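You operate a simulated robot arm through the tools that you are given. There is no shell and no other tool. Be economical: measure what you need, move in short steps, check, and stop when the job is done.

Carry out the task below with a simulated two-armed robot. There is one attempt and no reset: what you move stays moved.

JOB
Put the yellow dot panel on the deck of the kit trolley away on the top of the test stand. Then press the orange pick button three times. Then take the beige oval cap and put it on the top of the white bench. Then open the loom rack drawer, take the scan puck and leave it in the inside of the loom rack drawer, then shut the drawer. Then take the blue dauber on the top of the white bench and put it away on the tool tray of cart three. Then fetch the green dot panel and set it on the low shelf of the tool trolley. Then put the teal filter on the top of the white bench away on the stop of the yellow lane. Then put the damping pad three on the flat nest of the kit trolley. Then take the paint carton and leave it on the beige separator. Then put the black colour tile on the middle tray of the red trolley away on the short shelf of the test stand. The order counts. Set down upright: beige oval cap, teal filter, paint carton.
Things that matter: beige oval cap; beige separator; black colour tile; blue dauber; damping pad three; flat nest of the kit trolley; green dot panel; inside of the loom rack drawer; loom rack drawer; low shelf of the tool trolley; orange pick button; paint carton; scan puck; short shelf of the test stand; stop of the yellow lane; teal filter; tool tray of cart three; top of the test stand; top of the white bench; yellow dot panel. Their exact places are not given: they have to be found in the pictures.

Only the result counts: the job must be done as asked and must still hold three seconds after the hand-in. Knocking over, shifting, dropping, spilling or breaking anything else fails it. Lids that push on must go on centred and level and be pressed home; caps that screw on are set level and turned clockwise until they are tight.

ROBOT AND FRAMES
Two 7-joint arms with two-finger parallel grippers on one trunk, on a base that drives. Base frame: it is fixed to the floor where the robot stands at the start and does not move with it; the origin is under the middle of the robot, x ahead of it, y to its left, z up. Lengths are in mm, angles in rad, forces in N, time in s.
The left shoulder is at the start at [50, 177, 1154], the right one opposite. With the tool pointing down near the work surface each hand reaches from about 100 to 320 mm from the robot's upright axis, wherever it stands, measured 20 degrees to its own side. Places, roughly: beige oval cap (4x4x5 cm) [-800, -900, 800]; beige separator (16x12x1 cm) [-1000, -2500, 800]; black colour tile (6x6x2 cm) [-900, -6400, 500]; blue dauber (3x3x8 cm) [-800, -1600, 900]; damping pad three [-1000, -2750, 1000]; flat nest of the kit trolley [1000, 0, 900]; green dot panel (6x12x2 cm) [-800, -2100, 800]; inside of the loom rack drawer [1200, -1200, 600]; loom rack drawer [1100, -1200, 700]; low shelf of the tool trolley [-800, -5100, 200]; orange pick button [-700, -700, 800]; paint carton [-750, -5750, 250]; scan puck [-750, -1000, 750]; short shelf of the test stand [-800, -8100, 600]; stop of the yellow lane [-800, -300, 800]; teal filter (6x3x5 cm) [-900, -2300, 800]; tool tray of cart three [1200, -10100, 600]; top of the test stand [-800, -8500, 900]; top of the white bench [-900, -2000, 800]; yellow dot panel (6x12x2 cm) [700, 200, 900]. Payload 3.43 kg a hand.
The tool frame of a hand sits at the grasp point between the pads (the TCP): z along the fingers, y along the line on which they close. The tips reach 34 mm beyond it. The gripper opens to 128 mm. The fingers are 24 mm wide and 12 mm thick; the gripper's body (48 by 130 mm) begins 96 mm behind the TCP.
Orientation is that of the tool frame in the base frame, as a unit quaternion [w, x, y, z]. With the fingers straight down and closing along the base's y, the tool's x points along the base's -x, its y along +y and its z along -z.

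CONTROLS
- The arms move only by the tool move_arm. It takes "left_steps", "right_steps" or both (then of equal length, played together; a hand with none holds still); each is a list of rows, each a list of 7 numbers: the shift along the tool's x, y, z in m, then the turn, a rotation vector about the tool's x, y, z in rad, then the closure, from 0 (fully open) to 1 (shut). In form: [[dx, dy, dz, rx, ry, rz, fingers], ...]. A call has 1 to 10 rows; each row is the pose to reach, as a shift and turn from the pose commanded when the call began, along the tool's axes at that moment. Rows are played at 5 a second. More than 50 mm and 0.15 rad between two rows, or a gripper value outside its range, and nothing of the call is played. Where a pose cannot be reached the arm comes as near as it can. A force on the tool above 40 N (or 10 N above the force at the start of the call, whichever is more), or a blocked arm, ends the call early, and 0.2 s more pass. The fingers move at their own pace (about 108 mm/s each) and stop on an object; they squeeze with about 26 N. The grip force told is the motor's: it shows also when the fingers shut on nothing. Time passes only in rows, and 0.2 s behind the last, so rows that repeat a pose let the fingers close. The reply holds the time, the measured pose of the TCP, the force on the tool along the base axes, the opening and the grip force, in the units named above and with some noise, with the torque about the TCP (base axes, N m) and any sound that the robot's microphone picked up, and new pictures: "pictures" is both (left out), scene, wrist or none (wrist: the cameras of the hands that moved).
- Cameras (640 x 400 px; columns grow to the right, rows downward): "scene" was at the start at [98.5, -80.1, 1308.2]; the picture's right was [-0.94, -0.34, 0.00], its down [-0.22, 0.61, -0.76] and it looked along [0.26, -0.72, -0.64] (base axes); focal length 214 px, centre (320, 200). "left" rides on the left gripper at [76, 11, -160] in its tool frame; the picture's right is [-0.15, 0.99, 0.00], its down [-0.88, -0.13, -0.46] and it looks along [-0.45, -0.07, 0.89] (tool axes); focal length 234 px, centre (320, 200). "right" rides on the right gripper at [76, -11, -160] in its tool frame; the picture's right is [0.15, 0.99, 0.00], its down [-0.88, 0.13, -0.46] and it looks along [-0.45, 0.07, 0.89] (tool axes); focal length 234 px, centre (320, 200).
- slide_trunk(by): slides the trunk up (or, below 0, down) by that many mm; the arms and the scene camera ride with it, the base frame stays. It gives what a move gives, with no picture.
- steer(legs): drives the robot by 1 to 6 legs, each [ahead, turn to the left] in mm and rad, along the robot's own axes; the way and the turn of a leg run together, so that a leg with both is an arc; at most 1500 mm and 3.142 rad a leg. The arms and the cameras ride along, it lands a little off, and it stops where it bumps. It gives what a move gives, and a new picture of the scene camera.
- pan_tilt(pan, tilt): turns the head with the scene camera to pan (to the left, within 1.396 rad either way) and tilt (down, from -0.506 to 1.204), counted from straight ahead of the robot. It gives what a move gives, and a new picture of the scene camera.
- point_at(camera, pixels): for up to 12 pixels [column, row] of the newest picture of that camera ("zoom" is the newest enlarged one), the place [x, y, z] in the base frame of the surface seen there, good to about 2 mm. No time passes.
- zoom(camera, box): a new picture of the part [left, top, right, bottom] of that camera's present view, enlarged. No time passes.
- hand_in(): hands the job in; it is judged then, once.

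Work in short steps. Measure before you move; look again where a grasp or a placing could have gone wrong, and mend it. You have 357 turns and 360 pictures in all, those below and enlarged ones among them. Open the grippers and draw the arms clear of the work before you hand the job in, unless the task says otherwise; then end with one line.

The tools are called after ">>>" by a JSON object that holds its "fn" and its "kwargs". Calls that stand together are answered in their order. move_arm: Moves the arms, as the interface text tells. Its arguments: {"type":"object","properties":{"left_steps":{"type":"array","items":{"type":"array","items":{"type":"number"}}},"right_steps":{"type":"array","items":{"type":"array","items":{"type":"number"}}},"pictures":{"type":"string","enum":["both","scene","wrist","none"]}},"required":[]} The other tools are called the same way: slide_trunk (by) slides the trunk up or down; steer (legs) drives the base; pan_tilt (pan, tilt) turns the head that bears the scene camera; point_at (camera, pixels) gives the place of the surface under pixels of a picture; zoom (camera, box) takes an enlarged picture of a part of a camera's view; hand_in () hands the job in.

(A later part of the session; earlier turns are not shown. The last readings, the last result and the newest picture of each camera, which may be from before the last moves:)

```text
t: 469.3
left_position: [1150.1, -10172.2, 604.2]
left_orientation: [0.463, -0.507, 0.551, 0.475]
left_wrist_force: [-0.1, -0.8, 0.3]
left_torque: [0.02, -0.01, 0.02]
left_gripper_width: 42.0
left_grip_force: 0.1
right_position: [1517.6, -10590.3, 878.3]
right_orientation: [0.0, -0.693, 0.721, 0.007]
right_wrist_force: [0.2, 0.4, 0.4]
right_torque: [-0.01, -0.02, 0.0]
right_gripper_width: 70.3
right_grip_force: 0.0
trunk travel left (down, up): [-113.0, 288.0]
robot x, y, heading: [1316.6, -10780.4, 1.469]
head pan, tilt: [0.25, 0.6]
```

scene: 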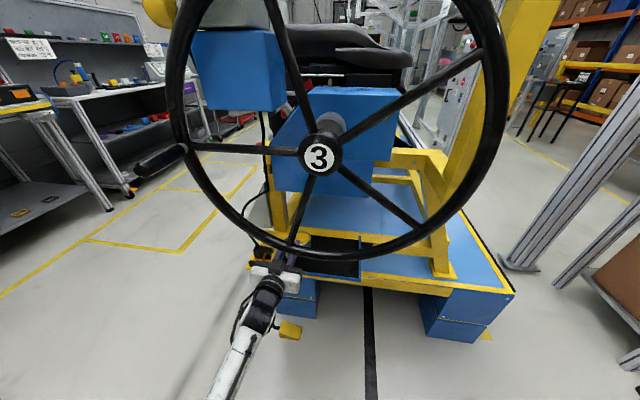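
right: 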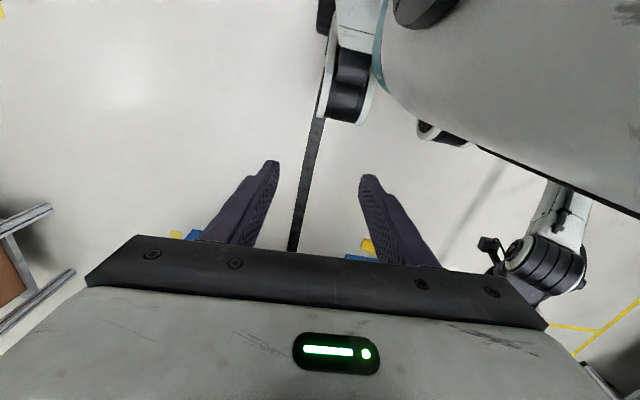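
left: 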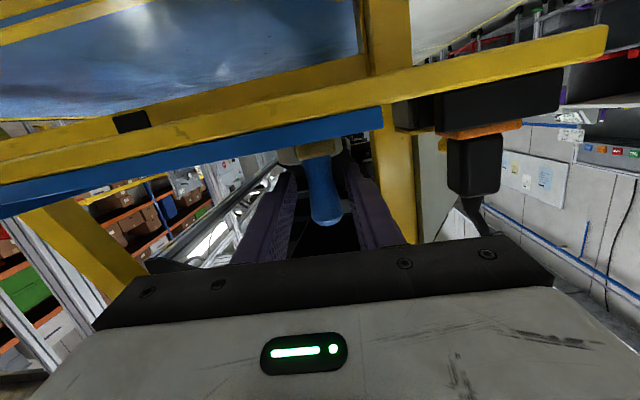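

The dauber stands alone. I retract along the tool axis with the arm first, then drive back.

>>> {"fn": "move_arm", "kwargs": {"left_steps": [[0, 0, -0.02, 0, 0, 0, 0.67], [0, 0, -0.045, 0, 0, 0, 0.67], [0, 0, -0.07, 0, 0, 0, 0.67], [0, 0, -0.09, 0, 0, 0, 0.67]], "pictures": "none"}}

>>> {"fn": "steer", "kwargs": {"legs": [[-250, 0]]}}

>>> {"fn": "zoom", "kwargs": {"camera": "scene", "box": [250, 150, 410, 260]}}

```text
t: 470.3
left_position: [1138.2, -10253.8, 625.5]
left_orientation: [0.458, -0.486, 0.558, 0.493]
left_wrist_force: [-0.1, -0.4, -0.2]
left_torque: [-0.03, 0.01, -0.02]
left_gripper_width: 42.2
left_grip_force: 0.1
right_position: [1517.4, -10590.0, 877.1]
right_orientation: [-0.001, -0.693, 0.72, 0.008]
right_wrist_force: [-0.2, -0.5, -0.3]
right_torque: [0.0, -0.01, 0.03]
right_gripper_width: 70.5
right_grip_force: 0.0
trunk travel left (down, up): [-113.0, 288.0]
robot x, y, heading: [1317.4, -10780.5, 1.471]
head pan, tilt: [0.25, 0.6]
```

```text
t: 472.1
left_position: [1117.5, -10502.1, 624.8]
left_orientation: [0.46, -0.484, 0.562, 0.489]
left_wrist_force: [0.1, -0.8, -0.5]
left_torque: [-0.02, -0.01, -0.01]
left_gripper_width: 42.6
left_grip_force: 0.1
right_position: [1492.3, -10840.6, 876.6]
right_orientation: [0.0, -0.689, 0.724, 0.006]
right_wrist_force: [-0.7, 0.7, -0.2]
right_torque: [-0.02, -0.02, 0.01]
right_gripper_width: 70.4
right_grip_force: 0.0
trunk travel left (down, up): [-113.0, 288.0]
robot x, y, heading: [1292.9, -11027.1, 1.465]
head pan, tilt: [0.25, 0.6]
```

scene: 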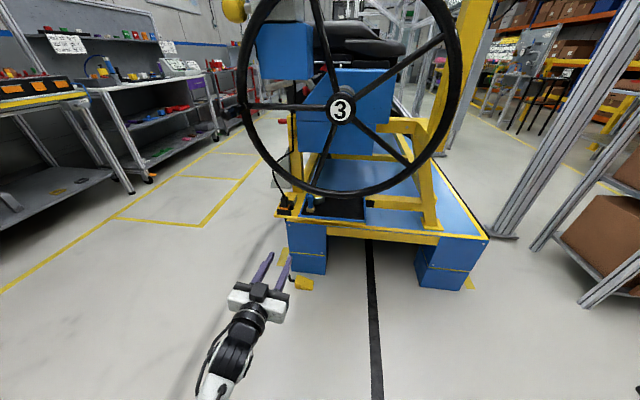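

```text
3.64 times, centred on (330, 205) of scene
```

zoom: 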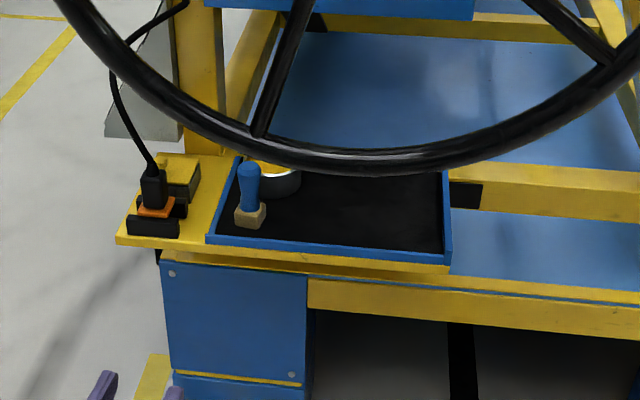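

The dauber stands in the tray. I raise the trunk and pitch the left hand back to vertical.

>>> {"fn": "slide_trunk", "kwargs": {"by": 210}}

>>> {"fn": "move_arm", "kwargs": {"left_steps": [[-0.01, 0, -0.01, 0, 0.145, 0, 0.4], [-0.02, 0, -0.02, 0, 0.29, 0, 0.4], [-0.03, 0, -0.03, 0, 0.435, 0, 0.4], [-0.04, 0, -0.04, 0, 0.58, 0, 0.4], [-0.05, 0, -0.05, 0, 0.725, 0, 0.4], [-0.06, 0, -0.06, 0, 0.87, 0, 0.4], [-0.07, 0, -0.07, 0, 1.015, 0, 0.4], [-0.08, 0, -0.08, 0, 1.16, 0, 0.4], [-0.09, 0, -0.09, 0, 1.305, 0, 0.4], [-0.1, 0, -0.1, 0, 1.45, 0, 0.4]], "pictures": "none"}}

```text
t: 474.3
left_position: [1117.9, -10500.7, 834.6]
left_orientation: [0.46, -0.484, 0.562, 0.489]
left_wrist_force: [1.0, 0.4, 0.0]
left_torque: [0.01, 0.0, -0.01]
left_gripper_width: 42.1
left_grip_force: 0.1
right_position: [1491.7, -10841.0, 1086.9]
right_orientation: [-0.001, -0.689, 0.724, 0.007]
right_wrist_force: [0.3, -0.7, -0.4]
right_torque: [-0.01, 0.02, -0.02]
right_gripper_width: 70.4
right_grip_force: 0.0
trunk travel left (down, up): [-323.0, 78.0]
robot x, y, heading: [1295.6, -11024.3, 1.462]
head pan, tilt: [0.25, 0.6]
```

```text
t: 476.1
left_position: [1056.1, -10555.3, 874.3]
left_orientation: [0.033, -0.671, 0.708, 0.216]
left_wrist_force: [-1.1, -0.3, -1.0]
left_torque: [-0.01, -0.02, -0.02]
left_gripper_width: 77.1
left_grip_force: 0.1
left hand out of reach, approached as far as the arm can: row 7, 8
right_position: [1492.2, -10841.6, 1088.1]
right_orientation: [0.0, -0.689, 0.724, 0.007]
right_wrist_force: [-0.6, -0.2, -0.7]
right_torque: [0.01, -0.01, -0.02]
right_gripper_width: 70.3
right_grip_force: 0.0
trunk travel left (down, up): [-323.0, 78.0]
robot x, y, heading: [1294.8, -11029.9, 1.462]
head pan, tilt: [0.25, 0.6]
stopped in row 8 (left hand): the arm was blocked; the commanded pose is now the measured one
```

The arm stopped tilted. I extend it forward/up while levelling the hand.

>>> {"fn": "move_arm", "kwargs": {"left_steps": [[-0.04, 0.005, -0.005, 0, 0, 0, 0.4], [-0.075, 0.01, -0.012, 0.067, 0.082, 0.013, 0.4], [-0.1, 0.016, -0.019, 0.134, 0.165, 0.027, 0.4], [-0.112, 0.016, -0.019, 0.2, 0.247, 0.04, 0.4], [-0.112, 0.016, -0.019, 0.267, 0.329, 0.053, 0.4]], "pictures": "scene"}}

```text
t: 477.0
left_position: [1019.1, -10538.0, 811.5]
left_orientation: [-0.106, -0.679, 0.726, 0.023]
left_wrist_force: [0.9, -0.6, -0.2]
left_torque: [0.05, 0.01, 0.01]
left_gripper_width: 76.9
left_grip_force: 0.0
right_position: [1492.7, -10841.0, 1086.9]
right_orientation: [-0.001, -0.689, 0.725, 0.007]
right_wrist_force: [-0.6, -0.1, 1.2]
right_torque: [0.02, 0.02, -0.03]
right_gripper_width: 70.5
right_grip_force: 0.0
trunk travel left (down, up): [-323.0, 78.0]
robot x, y, heading: [1295.9, -11023.8, 1.459]
head pan, tilt: [0.25, 0.6]
stopped in row 4 (left hand): the arm was blocked; the commanded pose is now the measured one
```

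scene: 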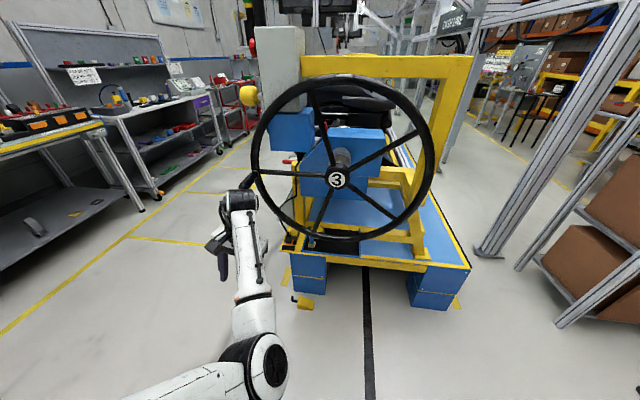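

I measure where the wrist is relative to the wheel and crank before moving.

>>> {"fn": "point_at", "kwargs": {"camera": "scene", "pixels": [[238, 205], [250, 183], [262, 180], [245, 250], [222, 245], [225, 270], [270, 365], [235, 195]]}}

>>> {"fn": "zoom", "kwargs": {"camera": "scene", "box": [170, 150, 330, 400]}}

```text
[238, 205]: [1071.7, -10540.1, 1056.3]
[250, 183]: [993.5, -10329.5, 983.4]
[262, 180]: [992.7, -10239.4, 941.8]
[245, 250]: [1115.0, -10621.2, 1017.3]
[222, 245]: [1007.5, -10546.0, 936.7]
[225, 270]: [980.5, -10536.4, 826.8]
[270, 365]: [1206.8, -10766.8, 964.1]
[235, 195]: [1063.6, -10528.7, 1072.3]
```

```text
1.60 times, centred on (250, 275) of scene
```

zoom: 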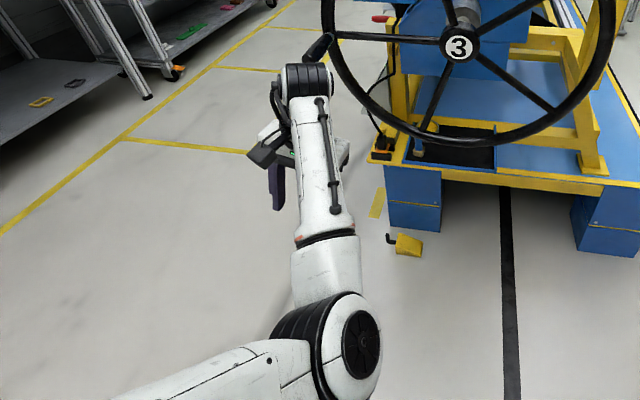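

The wrist is far from the wheel; the elbow has swung inward. I level the hand while moving it up and back.

>>> {"fn": "move_arm", "kwargs": {"left_steps": [[0.015, 0.001, -0.015, 0.06, -0.04, 0, 0.4], [0.03, 0.003, -0.03, 0.12, -0.08, 0, 0.4], [0.05, 0.005, -0.042, 0.177, -0.123, 0, 0.4], [0.067, 0.006, -0.052, 0.177, -0.123, 0, 0.4]], "pictures": "scene"}}

```text
t: 477.9
left_position: [963.8, -10608.9, 784.9]
left_orientation: [-0.076, -0.689, 0.72, -0.036]
left_wrist_force: [0.0, 0.5, -0.7]
left_torque: [0.0, -0.01, 0.0]
left_gripper_width: 76.8
left_grip_force: 0.0
left hand out of reach, approached as far as the arm can: row 1, 2, 3, 4
right_position: [1492.7, -10840.4, 1087.5]
right_orientation: [-0.001, -0.689, 0.724, 0.008]
right_wrist_force: [0.5, 0.4, 0.1]
right_torque: [0.02, 0.0, 0.03]
right_gripper_width: 70.3
right_grip_force: 0.0
trunk travel left (down, up): [-323.0, 78.0]
robot x, y, heading: [1295.4, -11031.0, 1.46]
head pan, tilt: [0.25, 0.6]
stopped in row 4 (left hand): the arm was blocked; the commanded pose is now the measured one
```

scene: 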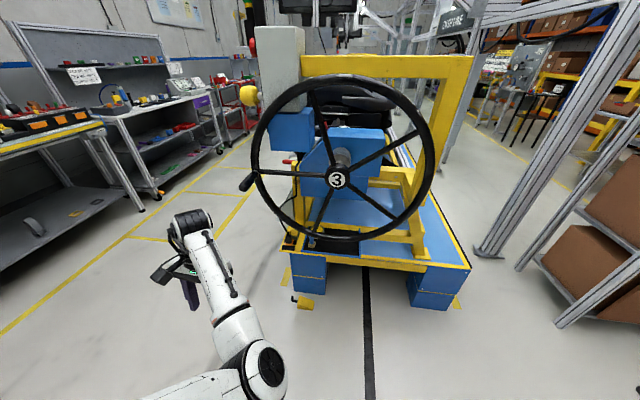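

I try to bring the hand up toward the original ready pose in stages.

>>> {"fn": "move_arm", "kwargs": {"left_steps": [[0, 0, -0.04, 0, 0, 0, 0.4], [0, 0, -0.08, 0, 0, 0, 0.4], [0, 0, -0.12, 0, 0, 0, 0.4], [0, 0, -0.16, 0, 0, 0, 0.4], [0, 0, -0.2, 0, 0, 0, 0.4]], "pictures": "scene"}}

```text
t: 478.5
left_position: [924.2, -10664.6, 796.1]
left_orientation: [-0.172, -0.69, 0.697, -0.092]
left_wrist_force: [-0.5, -0.3, 0.0]
left_torque: [0.01, 0.0, 0.02]
left_gripper_width: 76.9
left_grip_force: 0.0
left hand out of reach, approached as far as the arm can: row 1, 2, 3
right_position: [1493.3, -10841.1, 1087.8]
right_orientation: [0.0, -0.69, 0.724, 0.007]
right_wrist_force: [0.6, -0.4, -0.4]
right_torque: [0.0, 0.01, -0.02]
right_gripper_width: 70.3
right_grip_force: 0.1
trunk travel left (down, up): [-323.0, 78.0]
robot x, y, heading: [1294.5, -11024.4, 1.467]
head pan, tilt: [0.25, 0.6]
stopped in row 3 (left hand): the arm was blocked; the commanded pose is now the measured one
```

scene: 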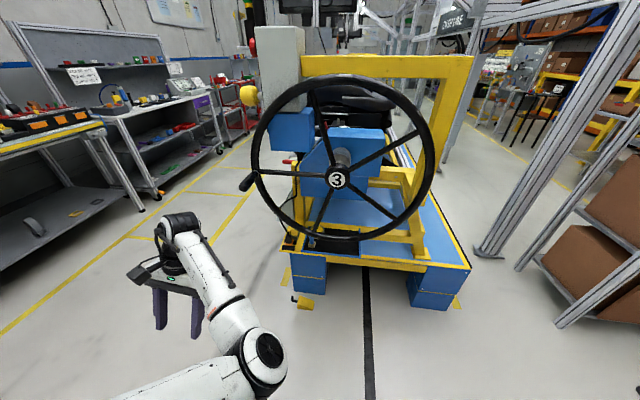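

I reverse the pitch motion (tool back toward horizontal), which should bring the elbow back to its former side.

>>> {"fn": "move_arm", "kwargs": {"left_steps": [[-0.01, 0, -0.004, 0, -0.14, 0, 0.4], [-0.02, 0, -0.008, 0, -0.28, 0, 0.4], [-0.03, 0, -0.012, 0, -0.42, 0, 0.4], [-0.04, 0, -0.016, 0, -0.56, 0, 0.4], [-0.05, 0, -0.02, 0, -0.7, 0, 0.4], [-0.06, 0, -0.024, 0, -0.84, 0, 0.4], [-0.07, 0, -0.028, 0, -0.98, 0, 0.4], [-0.08, 0, -0.032, 0, -1.12, 0, 0.4], [-0.09, 0, -0.036, 0, -1.26, 0, 0.4], [-0.1, 0, -0.04, 0, -1.4, 0, 0.4]], "pictures": "scene"}}

```text
t: 480.1
left_position: [921.8, -10534.9, 869.6]
left_orientation: [0.211, -0.645, 0.676, 0.288]
left_wrist_force: [-0.4, -0.1, 0.6]
left_torque: [0.03, -0.01, 0.01]
left_gripper_width: 77.1
left_grip_force: 0.2
right_position: [1493.1, -10841.2, 1087.2]
right_orientation: [-0.001, -0.69, 0.724, 0.007]
right_wrist_force: [-0.5, -0.5, 0.7]
right_torque: [-0.03, 0.04, 0.01]
right_gripper_width: 70.6
right_grip_force: 0.1
trunk travel left (down, up): [-323.0, 78.0]
robot x, y, heading: [1292.8, -11031.0, 1.464]
head pan, tilt: [0.25, 0.6]
stopped in row 7 (left hand): the arm was blocked; the commanded pose is now the measured one
```

scene: 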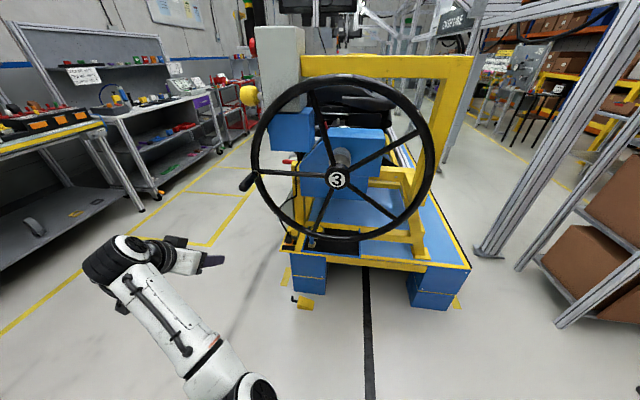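

The elbow is swinging out again. I move the hand inward and up with this 45° tilt.

>>> {"fn": "move_arm", "kwargs": {"left_steps": [[-0.013, -0.02, -0.02, 0, 0, 0, 0.4], [-0.026, -0.04, -0.04, 0, 0, 0, 0.4], [-0.039, -0.065, -0.06, 0, 0, 0, 0.4], [-0.052, -0.095, -0.08, 0, 0, 0, 0.4], [-0.066, -0.12, -0.099, 0, 0, 0, 0.4], [-0.066, -0.146, -0.099, 0, 0, 0, 0.4]], "pictures": "scene"}}

```text
t: 481.6
left_position: [1067.1, -10531.3, 1029.3]
left_orientation: [0.246, -0.635, 0.647, 0.343]
left_wrist_force: [-1.1, -0.4, 0.1]
left_torque: [0.03, 0.0, 0.0]
left_gripper_width: 76.7
left_grip_force: 0.1
right_position: [1493.4, -10840.8, 1087.1]
right_orientation: [0.0, -0.689, 0.725, 0.007]
right_wrist_force: [-0.4, 0.5, -0.2]
right_torque: [-0.02, -0.02, 0.03]
right_gripper_width: 70.4
right_grip_force: 0.1
trunk travel left (down, up): [-323.0, 78.0]
robot x, y, heading: [1293.2, -11027.5, 1.459]
head pan, tilt: [0.25, 0.6]
stopped in row 6 (left hand): the arm was blocked; the commanded pose is now the measured one
```

scene: 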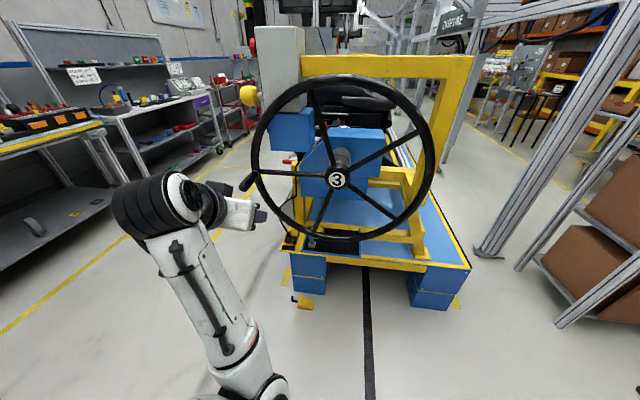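

Good: (1067,-10531,1029). Now I try pitching to vertical from this higher position.

>>> {"fn": "move_arm", "kwargs": {"left_steps": [[0, 0, 0, 0, 0.12, 0, 0.4], [0, 0, 0, 0, 0.24, 0, 0.4], [0, 0, 0, 0, 0.36, 0, 0.4], [0, 0, 0, 0, 0.48, 0, 0.4], [0, 0, 0, 0, 0.6, 0, 0.4], [0, 0, 0, 0, 0.72, 0, 0.4], [0, 0, 0, 0, 0.84, 0, 0.4]], "pictures": "scene"}}

```text
t: 482.7
left_position: [1012.4, -10526.0, 881.3]
left_orientation: [0.015, 0.706, -0.694, -0.138]
left_wrist_force: [-0.3, -0.1, 0.3]
left_torque: [-0.01, 0.02, -0.02]
left_gripper_width: 76.6
left_grip_force: 0.0
left hand out of reach, approached as far as the arm can: row 1, 2, 3, 4, 5
right_position: [1492.5, -10841.3, 1087.0]
right_orientation: [-0.001, -0.689, 0.725, 0.007]
right_wrist_force: [-0.5, 0.3, -0.3]
right_torque: [0.01, 0.02, 0.0]
right_gripper_width: 70.1
right_grip_force: 0.0
trunk travel left (down, up): [-323.0, 78.0]
robot x, y, heading: [1295.4, -11026.0, 1.46]
head pan, tilt: [0.25, 0.6]
stopped in row 5 (left hand): the arm was blocked; the commanded pose is now the measured one
```

scene: 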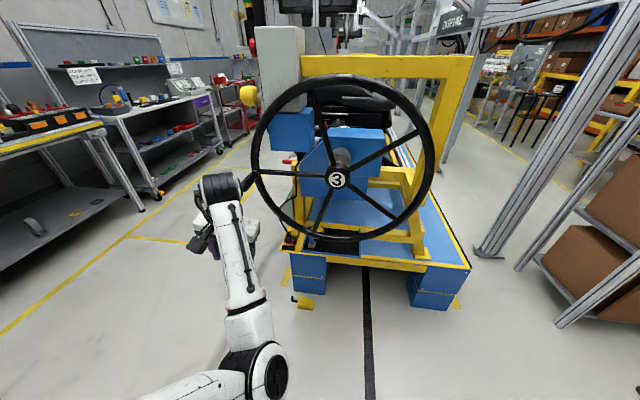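

The left elbow has swung inward. I try to unwind it: tool to horizontal, hand outward, then yawing inward so the elbow is pushed out to the left.

>>> {"fn": "move_arm", "kwargs": {"left_steps": [[0, 0.01, -0.01, 0, -0.12, 0, 0.4], [0, 0.03, -0.02, 0, -0.24, 0, 0.4], [0, 0.05, -0.03, 0, -0.36, 0, 0.4], [0, 0.07, -0.04, 0, -0.48, 0, 0.4], [0, 0.09, -0.05, 0, -0.6, 0, 0.4], [0, 0.11, -0.06, 0, -0.72, 0, 0.4], [0, 0.12, -0.07, 0, -0.84, 0, 0.4], [0, 0.12, -0.07, 0, -0.96, 0, 0.4], [0, 0.12, -0.07, 0, -1.08, 0, 0.4]], "pictures": "none"}}

>>> {"fn": "move_arm", "kwargs": {"left_steps": [[0, 0, 0, 0.14, 0, 0, 0.4], [0, 0, 0, 0.28, 0, 0, 0.4], [0, 0, 0, 0.42, 0, 0, 0.4], [0, 0, 0, 0.56, 0, 0, 0.4], [0, 0, 0, 0.7, 0, 0, 0.4]], "pictures": "scene"}}

```text
t: 484.8
left_position: [910.2, -10519.0, 1034.5]
left_orientation: [0.384, -0.51, 0.565, 0.523]
left_wrist_force: [0.1, 0.2, -0.6]
left_torque: [0.02, 0.01, 0.03]
left_gripper_width: 76.8
left_grip_force: 0.0
right_position: [1493.2, -10841.2, 1087.0]
right_orientation: [-0.001, -0.69, 0.724, 0.007]
right_wrist_force: [0.2, -0.1, -0.5]
right_torque: [0.03, 0.01, -0.02]
right_gripper_width: 70.3
right_grip_force: 0.2
trunk travel left (down, up): [-323.0, 78.0]
robot x, y, heading: [1291.5, -11024.6, 1.462]
head pan, tilt: [0.25, 0.6]
stopped in row 9 (left hand): the arm was blocked; the commanded pose is now the measured one
```

```text
t: 486.0
left_position: [910.0, -10519.9, 1033.6]
left_orientation: [0.536, -0.347, 0.711, 0.296]
left_wrist_force: [0.0, -0.8, -0.3]
left_torque: [0.01, -0.03, -0.01]
left_gripper_width: 77.0
left_grip_force: 0.0
right_position: [1492.2, -10840.8, 1087.3]
right_orientation: [-0.001, -0.689, 0.725, 0.007]
right_wrist_force: [-0.3, -0.4, 0.3]
right_torque: [-0.05, 0.01, 0.01]
right_gripper_width: 70.6
right_grip_force: 0.0
trunk travel left (down, up): [-323.0, 78.0]
robot x, y, heading: [1290.1, -11026.4, 1.464]
head pan, tilt: [0.25, 0.6]
```

scene: 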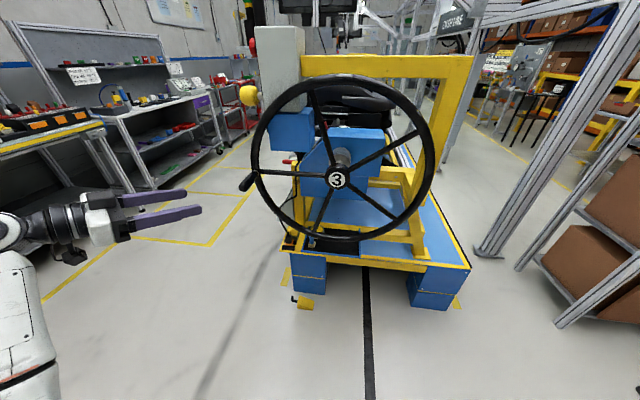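

The forearm is now on the left. I pitch the hand down to vertical from here.

>>> {"fn": "move_arm", "kwargs": {"left_steps": [[0, 0, 0, 0, 0.14, 0, 0.4], [0, 0, 0, 0, 0.28, 0, 0.4], [0, 0, 0, 0, 0.42, 0, 0.4], [0, 0, 0, 0, 0.56, 0, 0.4], [0, 0, 0, 0, 0.7, 0, 0.4], [0, 0, 0, 0, 0.84, 0, 0.4], [0, 0, 0, 0, 0.98, 0, 0.4], [0, 0, 0, 0, 1.12, 0, 0.4], [0, 0, 0, 0, 1.26, 0, 0.4]], "pictures": "scene"}}

```text
t: 488.0
left_position: [911.0, -10520.3, 1033.4]
left_orientation: [0.014, -0.457, 0.889, 0.034]
left_wrist_force: [0.5, -1.4, -0.4]
left_torque: [-0.02, -0.02, 0.02]
left_gripper_width: 76.6
left_grip_force: 0.1
right_position: [1493.4, -10840.2, 1087.3]
right_orientation: [-0.001, -0.69, 0.724, 0.008]
right_wrist_force: [0.2, -0.3, -1.0]
right_torque: [-0.01, 0.01, 0.0]
right_gripper_width: 70.6
right_grip_force: 0.0
trunk travel left (down, up): [-323.0, 78.0]
robot x, y, heading: [1293.7, -11029.8, 1.459]
head pan, tilt: [0.25, 0.6]
```

scene: 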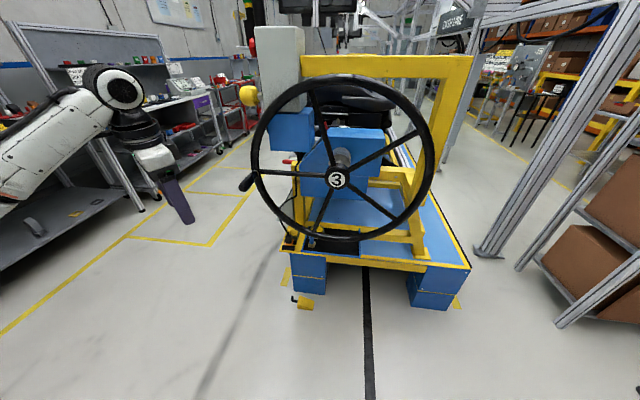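

The elbow is out again and the hand vertical. I level and square it while moving it inward.

>>> {"fn": "move_arm", "kwargs": {"left_steps": [[0, 0, 0, 0.047, 0.056, 0, 0.3]], "pictures": "none"}}

>>> {"fn": "move_arm", "kwargs": {"left_steps": [[-0.015, -0.026, 0, 0, 0, -0.1, 0.3], [-0.03, -0.052, 0, 0, 0, -0.2, 0.3], [-0.044, -0.079, 0, 0, 0, -0.3, 0.3], [-0.058, -0.105, 0, 0, 0, -0.4, 0.3], [-0.073, -0.131, 0, 0, 0, -0.5, 0.3]], "pictures": "none"}}

```text
t: 488.4
left_position: [911.2, -10519.8, 1033.4]
left_orientation: [-0.001, -0.457, 0.89, 0.0]
left_wrist_force: [0.2, -0.5, 0.7]
left_torque: [0.0, 0.02, 0.01]
left_gripper_width: 89.5
left_grip_force: 0.1
right_position: [1492.9, -10841.9, 1086.5]
right_orientation: [0.0, -0.689, 0.724, 0.007]
right_wrist_force: [0.5, 0.8, -1.0]
right_torque: [0.0, 0.0, 0.0]
right_gripper_width: 70.4
right_grip_force: 0.0
trunk travel left (down, up): [-323.0, 78.0]
robot x, y, heading: [1294.5, -11022.0, 1.464]
head pan, tilt: [0.25, 0.6]
```

```text
t: 489.6
left_position: [1062.6, -10537.0, 1032.3]
left_orientation: [0.0, -0.662, 0.749, 0.001]
left_wrist_force: [0.6, -0.9, -0.1]
left_torque: [-0.01, 0.06, 0.0]
left_gripper_width: 89.5
left_grip_force: 0.1
right_position: [1492.7, -10840.7, 1088.0]
right_orientation: [-0.001, -0.689, 0.725, 0.007]
right_wrist_force: [1.1, 0.6, 0.4]
right_torque: [-0.01, 0.0, 0.0]
right_gripper_width: 70.4
right_grip_force: 0.0
trunk travel left (down, up): [-323.0, 78.0]
robot x, y, heading: [1297.1, -11028.2, 1.466]
head pan, tilt: [0.25, 0.6]
```

Left arm restored. Now I drive back up the aisle toward the white bench for the green dot panel.

>>> {"fn": "steer", "kwargs": {"legs": [[0, 1.4], [1400, 0], [0, -1.295], [1500, 0], [1500, 0], [1500, 0]]}}

```text
t: 524.5
left_position: [-422.2, -5664.7, 1032.4]
left_orientation: [-0.001, 0.716, -0.698, -0.001]
left_wrist_force: [0.2, -0.9, -0.8]
left_torque: [0.03, 0.02, -0.01]
left_gripper_width: 89.6
left_grip_force: 0.0
right_position: [48.3, -5901.4, 1086.9]
right_orientation: [0.002, 0.742, -0.671, -0.007]
right_wrist_force: [-0.1, 0.5, 0.0]
right_torque: [0.0, -0.04, -0.02]
right_gripper_width: 70.5
right_grip_force: 0.1
trunk travel left (down, up): [-323.0, 78.0]
robot x, y, heading: [-123.2, -6115.3, 1.618]
head pan, tilt: [0.25, 0.6]
```

scene: 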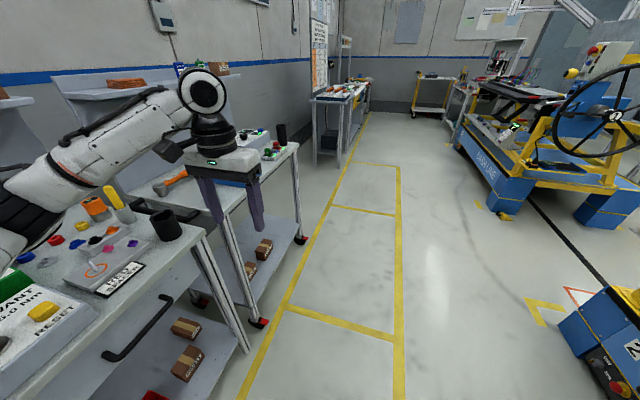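

I continue 4.1 m to the bench, then turn left to face it.

>>> {"fn": "steer", "kwargs": {"legs": [[0, -0.08], [1500, 0], [1500, 0], [1150, 0], [0, 1.6]]}}

>>> {"fn": "pan_tilt", "kwargs": {"pan": 0.2, "tilt": 0.6}}

```text
t: 548.3
left_position: [-604.1, -2293.4, 1031.1]
left_orientation: [0.001, 1.0, -0.021, -0.001]
left_wrist_force: [0.3, 0.0, -0.2]
left_torque: [-0.04, 0.05, 0.03]
left_gripper_width: 89.5
left_grip_force: 0.1
right_position: [-336.1, -1839.2, 1088.2]
right_orientation: [0.006, 1.0, 0.015, -0.004]
right_wrist_force: [0.3, 0.5, 0.1]
right_torque: [0.0, -0.01, -0.02]
right_gripper_width: 70.4
right_grip_force: 0.0
trunk travel left (down, up): [-323.0, 78.0]
robot x, y, heading: [-133.2, -2027.2, 3.113]
head pan, tilt: [0.25, 0.6]
```

scene: 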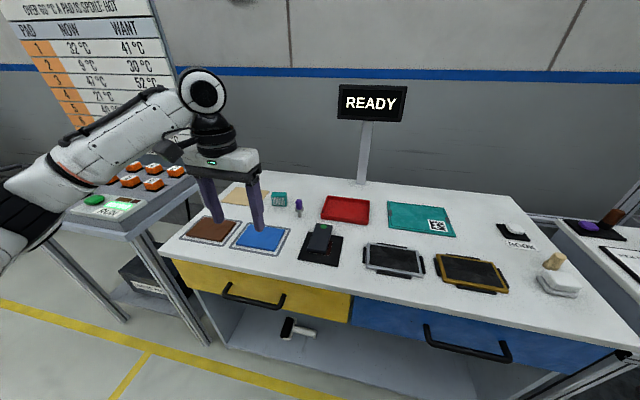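

```text
t: 549.0
left_position: [-603.9, -2294.7, 1031.9]
left_orientation: [0.001, 1.0, -0.023, -0.001]
left_wrist_force: [0.2, 0.7, -0.2]
left_torque: [-0.01, 0.0, -0.02]
left_gripper_width: 89.7
left_grip_force: 0.1
right_position: [-336.1, -1839.8, 1087.4]
right_orientation: [0.007, 1.0, 0.016, -0.005]
right_wrist_force: [0.1, -0.3, -0.4]
right_torque: [-0.01, 0.03, 0.01]
right_gripper_width: 70.3
right_grip_force: 0.0
trunk travel left (down, up): [-323.0, 78.0]
robot x, y, heading: [-134.3, -2021.3, 3.119]
head pan, tilt: [0.201, 0.6]
```

scene: 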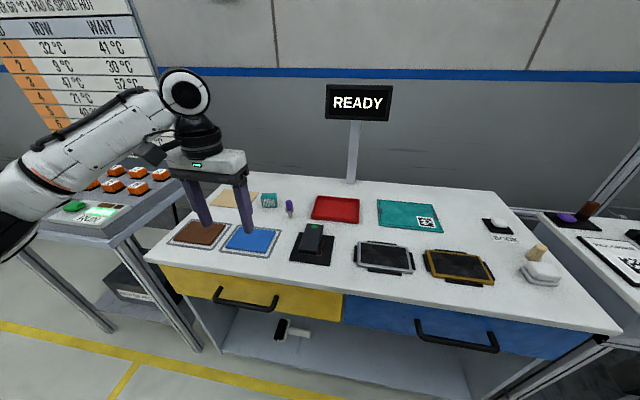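

I zoom on the bench middle to see the panel, the teal filter and the separators.

>>> {"fn": "zoom", "kwargs": {"camera": "scene", "box": [170, 180, 370, 290]}}

>>> {"fn": "zoom", "kwargs": {"camera": "scene", "box": [480, 200, 600, 300]}}

>>> {"fn": "point_at", "kwargs": {"camera": "scene", "pixels": [[313, 232], [307, 250], [318, 226], [269, 200], [289, 208], [235, 199], [200, 232], [250, 240], [300, 258], [328, 263], [541, 250], [310, 240]]}}

```text
3.20 times, centred on (270, 235) of scene
```

zoom: 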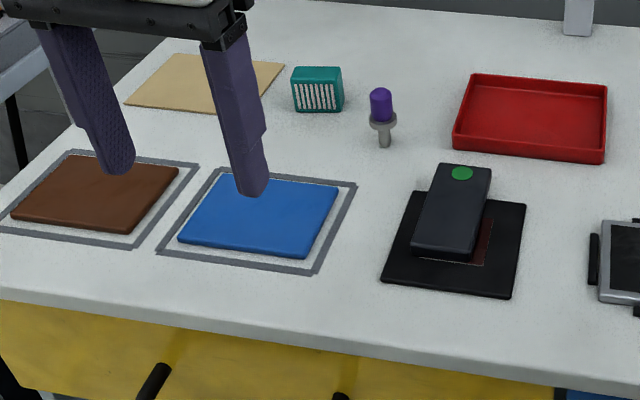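

```text
4.00 times, centred on (540, 250) of scene
```

zoom: 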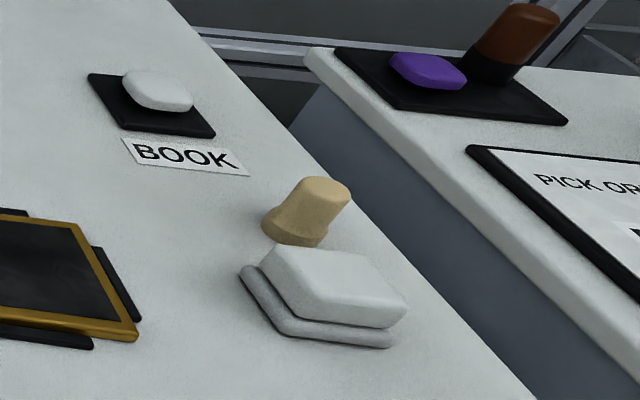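

```text
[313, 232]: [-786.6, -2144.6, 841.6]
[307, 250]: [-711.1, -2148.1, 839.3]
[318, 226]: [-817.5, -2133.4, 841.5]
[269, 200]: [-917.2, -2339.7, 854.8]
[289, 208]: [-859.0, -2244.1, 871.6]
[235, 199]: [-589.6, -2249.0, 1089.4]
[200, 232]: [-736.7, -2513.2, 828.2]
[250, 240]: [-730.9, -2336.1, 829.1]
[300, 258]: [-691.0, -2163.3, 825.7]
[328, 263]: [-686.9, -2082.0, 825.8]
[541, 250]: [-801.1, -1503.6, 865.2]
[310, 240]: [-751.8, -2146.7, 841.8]
```

The green-dot panel is at ≈(-765,-2143), lying along x, top z=842. I drive 70 mm closer and move the left hand above it.

>>> {"fn": "steer", "kwargs": {"legs": [[70, 0]]}}

>>> {"fn": "move_arm", "kwargs": {"left_steps": [[-0.02, -0.03, 0, 0, 0, 0.02, 0.2], [-0.04, -0.06, 0, 0, 0, 0.04, 0.2], [-0.06, -0.09, 0.02, 0, 0, 0.07, 0.2], [-0.08, -0.12, 0.05, 0, 0, 0.096, 0.2], [-0.095, -0.144, 0.08, 0, 0, 0.096, 0.2]], "pictures": "wrist"}}

```text
t: 550.0
left_position: [-673.7, -2292.8, 1032.0]
left_orientation: [0.001, 1.0, -0.022, 0.0]
left_wrist_force: [0.4, 0.3, 0.7]
left_torque: [0.02, -0.02, 0.0]
left_gripper_width: 89.7
left_grip_force: 0.0
right_position: [-405.1, -1838.5, 1087.2]
right_orientation: [0.006, 1.0, 0.016, -0.005]
right_wrist_force: [0.4, 0.5, 0.2]
right_torque: [-0.02, -0.08, 0.04]
right_gripper_width: 70.4
right_grip_force: 0.0
trunk travel left (down, up): [-323.0, 78.0]
robot x, y, heading: [-205.6, -2019.8, 3.113]
head pan, tilt: [0.201, 0.6]
```

scene: 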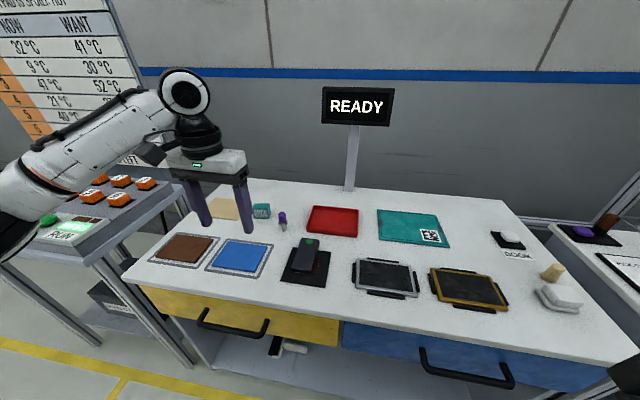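

```text
t: 551.2
left_position: [-762.3, -2145.4, 950.7]
left_orientation: [0.001, 0.998, -0.07, -0.001]
left_wrist_force: [0.2, -0.1, -0.9]
left_torque: [-0.01, -0.07, 0.01]
left_gripper_width: 102.1
left_grip_force: 0.1
right_position: [-405.3, -1838.0, 1088.2]
right_orientation: [0.006, 1.0, 0.016, -0.004]
right_wrist_force: [0.1, -0.3, -0.1]
right_torque: [0.01, 0.02, -0.02]
right_gripper_width: 70.5
right_grip_force: 0.0
trunk travel left (down, up): [-323.0, 78.0]
robot x, y, heading: [-204.3, -2020.4, 3.115]
head pan, tilt: [0.201, 0.6]
```

left: 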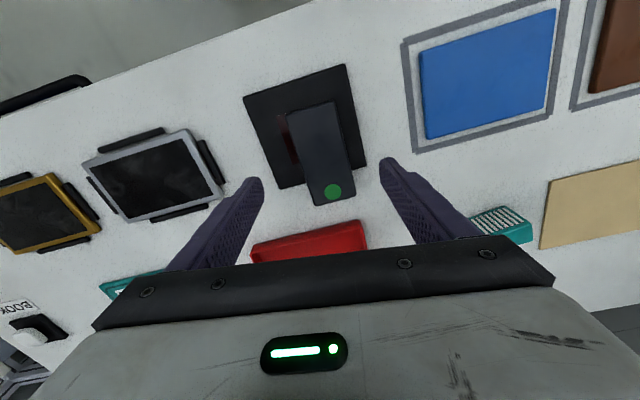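

Panel edges look aligned with the tool. I measure its corners.

>>> {"fn": "point_at", "kwargs": {"camera": "left", "pixels": [[289, 115], [333, 104], [313, 200], [352, 193], [322, 155]]}}

```text
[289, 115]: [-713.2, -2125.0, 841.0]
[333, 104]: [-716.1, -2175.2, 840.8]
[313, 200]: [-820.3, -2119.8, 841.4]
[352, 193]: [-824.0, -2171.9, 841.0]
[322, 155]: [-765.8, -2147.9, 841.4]
```

Centre (-768,-2148), almost exactly along x. I trim the yaw, lower 88 mm and close.

>>> {"fn": "move_arm", "kwargs": {"left_steps": [[-0.003, 0.002, 0.03, 0, 0, -0.05, 0.2], [-0.006, 0.004, 0.06, 0, 0, -0.1, 0.2], [-0.006, 0.004, 0.088, 0, 0, -0.1, 0.2], [-0.006, 0.004, 0.088, 0, 0, -0.1, 0.5], [-0.006, 0.004, 0.088, 0, 0, -0.1, 1], [-0.006, 0.004, 0.088, 0, 0, -0.1, 1]], "pictures": "wrist"}}

```text
t: 552.6
left_position: [-769.6, -2145.5, 863.8]
left_orientation: [0.0, 1.0, -0.02, -0.002]
left_wrist_force: [-0.5, -0.2, 1.2]
left_torque: [0.02, 0.02, 0.07]
left_gripper_width: 57.3
left_grip_force: 26.6
right_position: [-403.8, -1837.9, 1086.9]
right_orientation: [0.007, 1.0, 0.016, -0.005]
right_wrist_force: [0.3, -0.6, 0.3]
right_torque: [0.02, -0.02, 0.0]
right_gripper_width: 70.5
right_grip_force: 0.1
trunk travel left (down, up): [-323.0, 78.0]
robot x, y, heading: [-203.0, -2023.2, 3.113]
head pan, tilt: [0.201, 0.6]
```

left: 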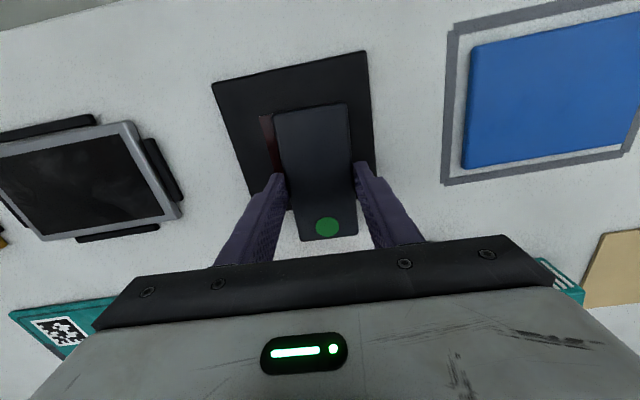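

Gripped at 57.3 mm. I lift, retract and drive to the tool trolley.

>>> {"fn": "move_arm", "kwargs": {"left_steps": [[0, 0, -0.04, 0, 0, 0, 1], [0, 0, -0.085, 0, 0, 0, 1], [0.02, 0, -0.125, 0, 0, 0, 1], [0.06, 0, -0.145, 0, 0, 0, 1], [0.105, 0, -0.145, 0, 0, 0, 1], [0.15, 0, -0.145, 0, 0, 0, 1], [0.195, 0, -0.145, 0, 0, 0, 1], [0.24, 0, -0.145, 0, 0, 0, 1]], "pictures": "none"}}

>>> {"fn": "steer", "kwargs": {"legs": [[-220, 0], [0, 1.56], [1500, 0], [1100, 0]]}}

>>> {"fn": "pan_tilt", "kwargs": {"pan": -0.8, "tilt": 0.6}}

```text
t: 554.4
left_position: [-528.3, -2157.7, 1009.0]
left_orientation: [0.001, 1.0, -0.019, 0.0]
left_wrist_force: [-0.1, -0.3, -1.4]
left_torque: [-0.01, 0.01, -0.03]
left_gripper_width: 57.6
left_grip_force: 25.9
right_position: [-403.2, -1838.3, 1086.1]
right_orientation: [0.006, 1.0, 0.016, -0.005]
right_wrist_force: [0.0, 0.8, 0.1]
right_torque: [0.01, 0.01, -0.02]
right_gripper_width: 70.5
right_grip_force: 0.1
trunk travel left (down, up): [-323.0, 78.0]
robot x, y, heading: [-203.3, -2020.1, 3.12]
head pan, tilt: [0.201, 0.6]
```

```text
t: 572.3
left_position: [-1.7, -5013.0, 1008.5]
left_orientation: [0.001, 0.721, 0.693, 0.0]
left_wrist_force: [0.6, -0.1, -0.8]
left_torque: [0.01, -0.01, 0.01]
left_gripper_width: 57.4
left_grip_force: 25.6
right_position: [-321.4, -4888.3, 1087.0]
right_orientation: [0.008, 0.696, 0.718, 0.001]
right_wrist_force: [-0.1, -0.2, 0.6]
right_torque: [-0.02, 0.0, -0.01]
right_gripper_width: 70.3
right_grip_force: 0.0
trunk travel left (down, up): [-323.0, 78.0]
robot x, y, heading: [-138.2, -4688.5, -1.6]
head pan, tilt: [0.201, 0.6]
```

scene: 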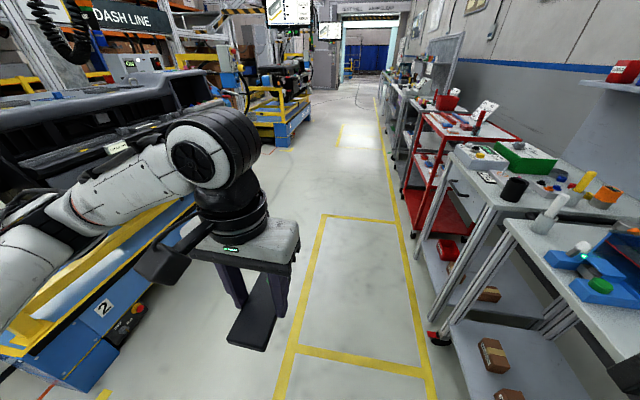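

```text
t: 573.6
left_position: [-0.8, -5011.8, 1007.3]
left_orientation: [0.002, 0.721, 0.693, 0.001]
left_wrist_force: [-0.5, 0.4, -1.9]
left_torque: [-0.02, -0.01, -0.01]
left_gripper_width: 57.2
left_grip_force: 26.6
right_position: [-321.1, -4886.0, 1087.8]
right_orientation: [0.008, 0.696, 0.718, 0.001]
right_wrist_force: [-0.4, 0.2, 0.1]
right_torque: [-0.02, 0.0, -0.01]
right_gripper_width: 70.4
right_grip_force: 0.1
trunk travel left (down, up): [-323.0, 78.0]
robot x, y, heading: [-137.4, -4686.1, -1.599]
head pan, tilt: [-0.799, 0.6]
```

scene: 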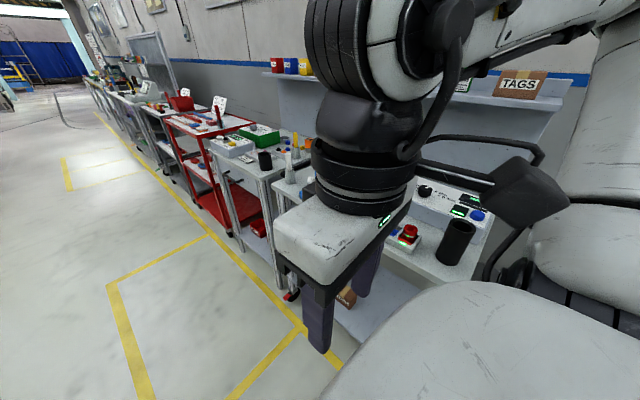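

I drive 260 mm further and turn to face the trolley.

>>> {"fn": "steer", "kwargs": {"legs": [[260, 0], [0, -1.54]]}}

>>> {"fn": "pan_tilt", "kwargs": {"pan": 0.1, "tilt": 0.85}}

```text
t: 579.2
left_position: [-470.4, -5090.1, 1007.7]
left_orientation: [0.001, 1.0, -0.012, -0.001]
left_wrist_force: [1.0, -0.6, -1.2]
left_torque: [0.01, -0.05, 0.02]
left_gripper_width: 57.5
left_grip_force: 25.7
right_position: [-349.5, -4767.7, 1087.1]
right_orientation: [0.006, 1.0, 0.023, -0.005]
right_wrist_force: [0.3, -0.5, 0.6]
right_torque: [0.03, -0.01, -0.01]
right_gripper_width: 70.3
right_grip_force: 0.2
trunk travel left (down, up): [-323.0, 78.0]
robot x, y, heading: [-146.5, -4947.6, 3.127]
head pan, tilt: [-0.799, 0.6]
```

scene: 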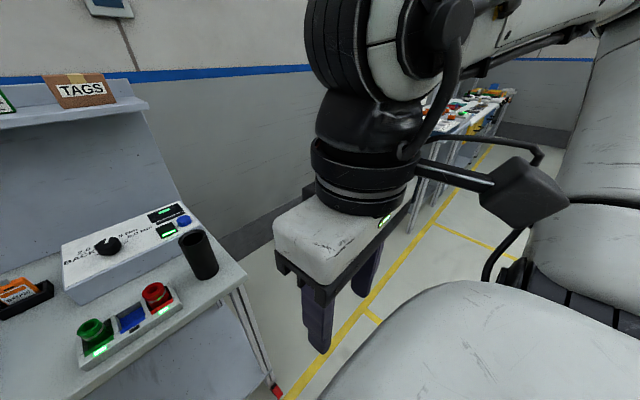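

```text
t: 580.4
left_position: [-469.1, -5090.2, 1008.5]
left_orientation: [0.001, 1.0, -0.013, -0.001]
left_wrist_force: [-0.3, 0.3, -0.8]
left_torque: [0.0, -0.02, 0.03]
left_gripper_width: 57.1
left_grip_force: 25.6
right_position: [-349.9, -4767.8, 1087.4]
right_orientation: [0.004, 1.0, 0.023, -0.004]
right_wrist_force: [0.3, 0.3, 0.1]
right_torque: [0.03, 0.02, 0.01]
right_gripper_width: 70.4
right_grip_force: 0.0
trunk travel left (down, up): [-323.0, 78.0]
robot x, y, heading: [-146.0, -4947.6, 3.124]
head pan, tilt: [0.099, 0.85]
```

scene: 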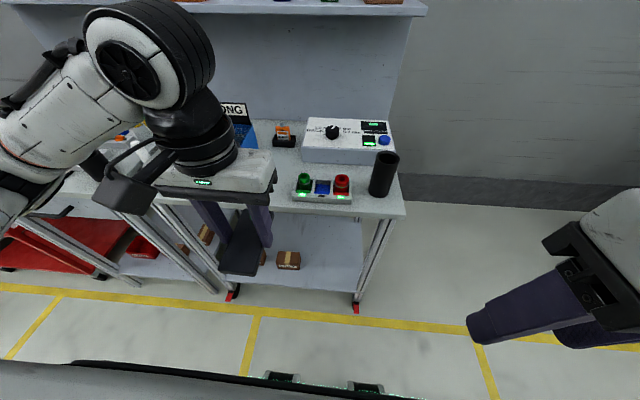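

I measure the low shelf, the cartons on it and the legs.

>>> {"fn": "point_at", "kwargs": {"camera": "scene", "pixels": [[320, 250], [320, 280], [340, 230], [289, 256], [345, 290], [355, 292], [232, 285], [370, 215], [400, 215], [330, 208], [260, 255], [300, 280]]}}

>>> {"fn": "zoom", "kwargs": {"camera": "scene", "box": [100, 180, 420, 320]}}

```text
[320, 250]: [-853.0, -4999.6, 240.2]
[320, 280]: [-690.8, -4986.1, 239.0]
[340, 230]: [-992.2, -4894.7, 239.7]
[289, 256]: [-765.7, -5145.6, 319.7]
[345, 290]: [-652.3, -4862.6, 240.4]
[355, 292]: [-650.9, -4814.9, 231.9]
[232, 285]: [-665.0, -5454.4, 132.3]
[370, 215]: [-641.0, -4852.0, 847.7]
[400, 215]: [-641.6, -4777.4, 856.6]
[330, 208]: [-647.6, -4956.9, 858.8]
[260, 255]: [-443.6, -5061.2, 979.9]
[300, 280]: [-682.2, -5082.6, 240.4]
```

```text
2.00 times, centred on (260, 250) of scene
```

zoom: 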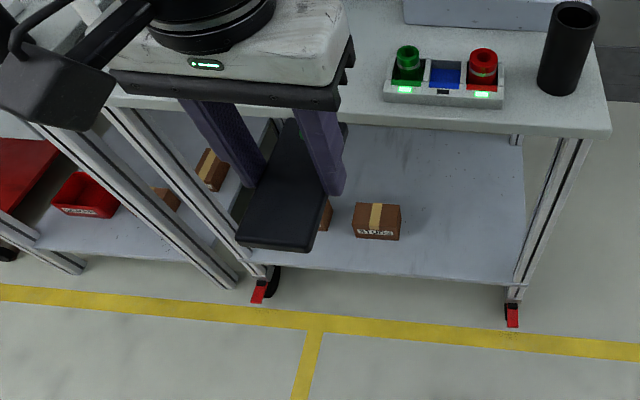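

The low shelf is at z=240 with free space around (-720,-5000). I lower the trunk fully and then the arm in front of the trolley.

>>> {"fn": "slide_trunk", "kwargs": {"by": -318}}

>>> {"fn": "move_arm", "kwargs": {"left_steps": [[0, 0, 0.045, 0, 0, 0, 1], [0, 0, 0.09, 0, 0, 0, 1], [0, 0, 0.135, 0, 0, 0, 1], [0, 0, 0.18, 0, 0, 0, 1], [0, 0, 0.225, 0, 0, 0, 1], [0, 0, 0.27, 0, 0, 0, 1], [0, 0, 0.315, 0, 0, 0, 1], [0, 0, 0.36, 0, 0, 0, 1]], "pictures": "scene"}}

```text
t: 583.6
left_position: [-468.2, -5089.2, 689.0]
left_orientation: [0.002, 1.0, -0.013, -0.001]
left_wrist_force: [-0.2, 0.1, -1.1]
left_torque: [-0.04, 0.03, 0.03]
left_gripper_width: 57.3
left_grip_force: 26.5
right_position: [-349.3, -4767.4, 770.7]
right_orientation: [0.006, 1.0, 0.023, -0.004]
right_wrist_force: [0.4, -0.3, 0.1]
right_torque: [0.0, -0.02, -0.02]
right_gripper_width: 70.4
right_grip_force: 0.1
trunk travel left (down, up): [-5.0, 396.0]
robot x, y, heading: [-141.7, -4951.7, 3.131]
head pan, tilt: [0.099, 0.85]
```

```text
t: 585.4
left_position: [-473.5, -5092.2, 328.5]
left_orientation: [0.001, 1.0, -0.012, -0.002]
left_wrist_force: [-0.2, 0.2, 0.1]
left_torque: [0.01, -0.03, -0.02]
left_gripper_width: 57.3
left_grip_force: 25.7
right_position: [-347.9, -4767.5, 769.6]
right_orientation: [0.005, 1.0, 0.022, -0.004]
right_wrist_force: [0.2, 1.0, -0.7]
right_torque: [0.02, 0.0, 0.0]
right_gripper_width: 70.2
right_grip_force: 0.1
trunk travel left (down, up): [-5.0, 396.0]
robot x, y, heading: [-144.0, -4947.1, 3.13]
head pan, tilt: [0.099, 0.85]
```

scene: 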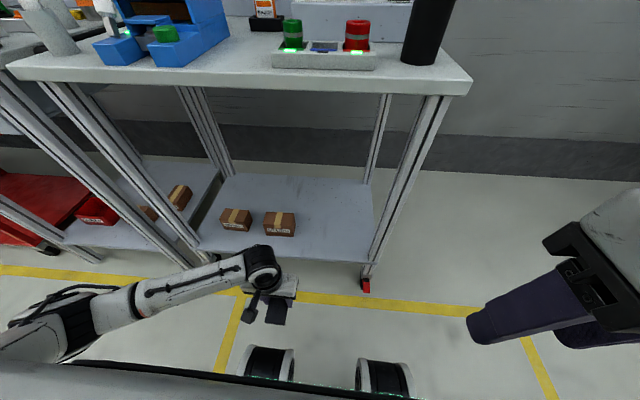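

Lowered fine. I check the base's front extent and the shelf front before driving in.

>>> {"fn": "point_at", "kwargs": {"camera": "scene", "pixels": [[268, 348], [385, 362], [300, 250], [350, 255], [370, 285], [330, 220], [280, 215], [237, 212]]}}

```text
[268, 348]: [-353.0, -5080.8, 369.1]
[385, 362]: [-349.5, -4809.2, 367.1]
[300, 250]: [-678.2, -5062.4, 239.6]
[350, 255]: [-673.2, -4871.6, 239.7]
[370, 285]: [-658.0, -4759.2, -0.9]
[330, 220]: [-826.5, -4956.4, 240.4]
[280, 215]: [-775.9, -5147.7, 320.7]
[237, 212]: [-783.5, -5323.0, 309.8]
```

The base front is ~210 mm ahead of its centre, so there is room. I shift the hand 85 mm inward with the arm, then drive straight in.

>>> {"fn": "move_arm", "kwargs": {"left_steps": [[0, -0.03, 0, 0, 0, 0, 1], [0, -0.06, 0, 0, 0, 0, 1], [0, -0.085, 0, 0, 0, 0, 1], [-0.03, -0.085, 0, 0, 0, 0, 1], [-0.06, -0.085, 0, 0, 0, 0, 1]], "pictures": "none"}}

>>> {"fn": "steer", "kwargs": {"legs": [[190, 0]]}}

```text
t: 586.6
left_position: [-528.9, -5002.8, 328.6]
left_orientation: [-0.001, 1.0, -0.012, 0.0]
left_wrist_force: [-0.6, -0.1, -1.2]
left_torque: [-0.01, -0.01, 0.02]
left_gripper_width: 57.4
left_grip_force: 25.9
right_position: [-349.4, -4766.6, 769.6]
right_orientation: [0.006, 1.0, 0.022, -0.005]
right_wrist_force: [-1.0, 0.4, -0.8]
right_torque: [-0.02, 0.01, 0.02]
right_gripper_width: 70.4
right_grip_force: 0.1
trunk travel left (down, up): [-5.0, 396.0]
robot x, y, heading: [-144.1, -4946.8, 3.128]
head pan, tilt: [0.099, 0.85]
```

```text
t: 588.1
left_position: [-720.7, -4996.5, 330.7]
left_orientation: [0.001, 1.0, -0.016, -0.001]
left_wrist_force: [0.1, 0.3, -0.9]
left_torque: [0.01, 0.0, 0.02]
left_gripper_width: 57.5
left_grip_force: 26.5
right_position: [-537.7, -4762.2, 770.2]
right_orientation: [0.005, 1.0, 0.019, -0.004]
right_wrist_force: [-0.2, 0.2, 0.4]
right_torque: [0.0, 0.02, -0.07]
right_gripper_width: 70.4
right_grip_force: 0.0
trunk travel left (down, up): [-5.0, 396.0]
robot x, y, heading: [-336.9, -4944.8, 3.118]
head pan, tilt: [0.099, 0.85]
```

scene: 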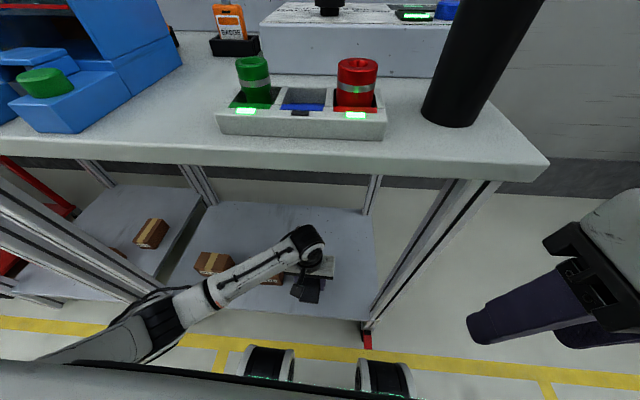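

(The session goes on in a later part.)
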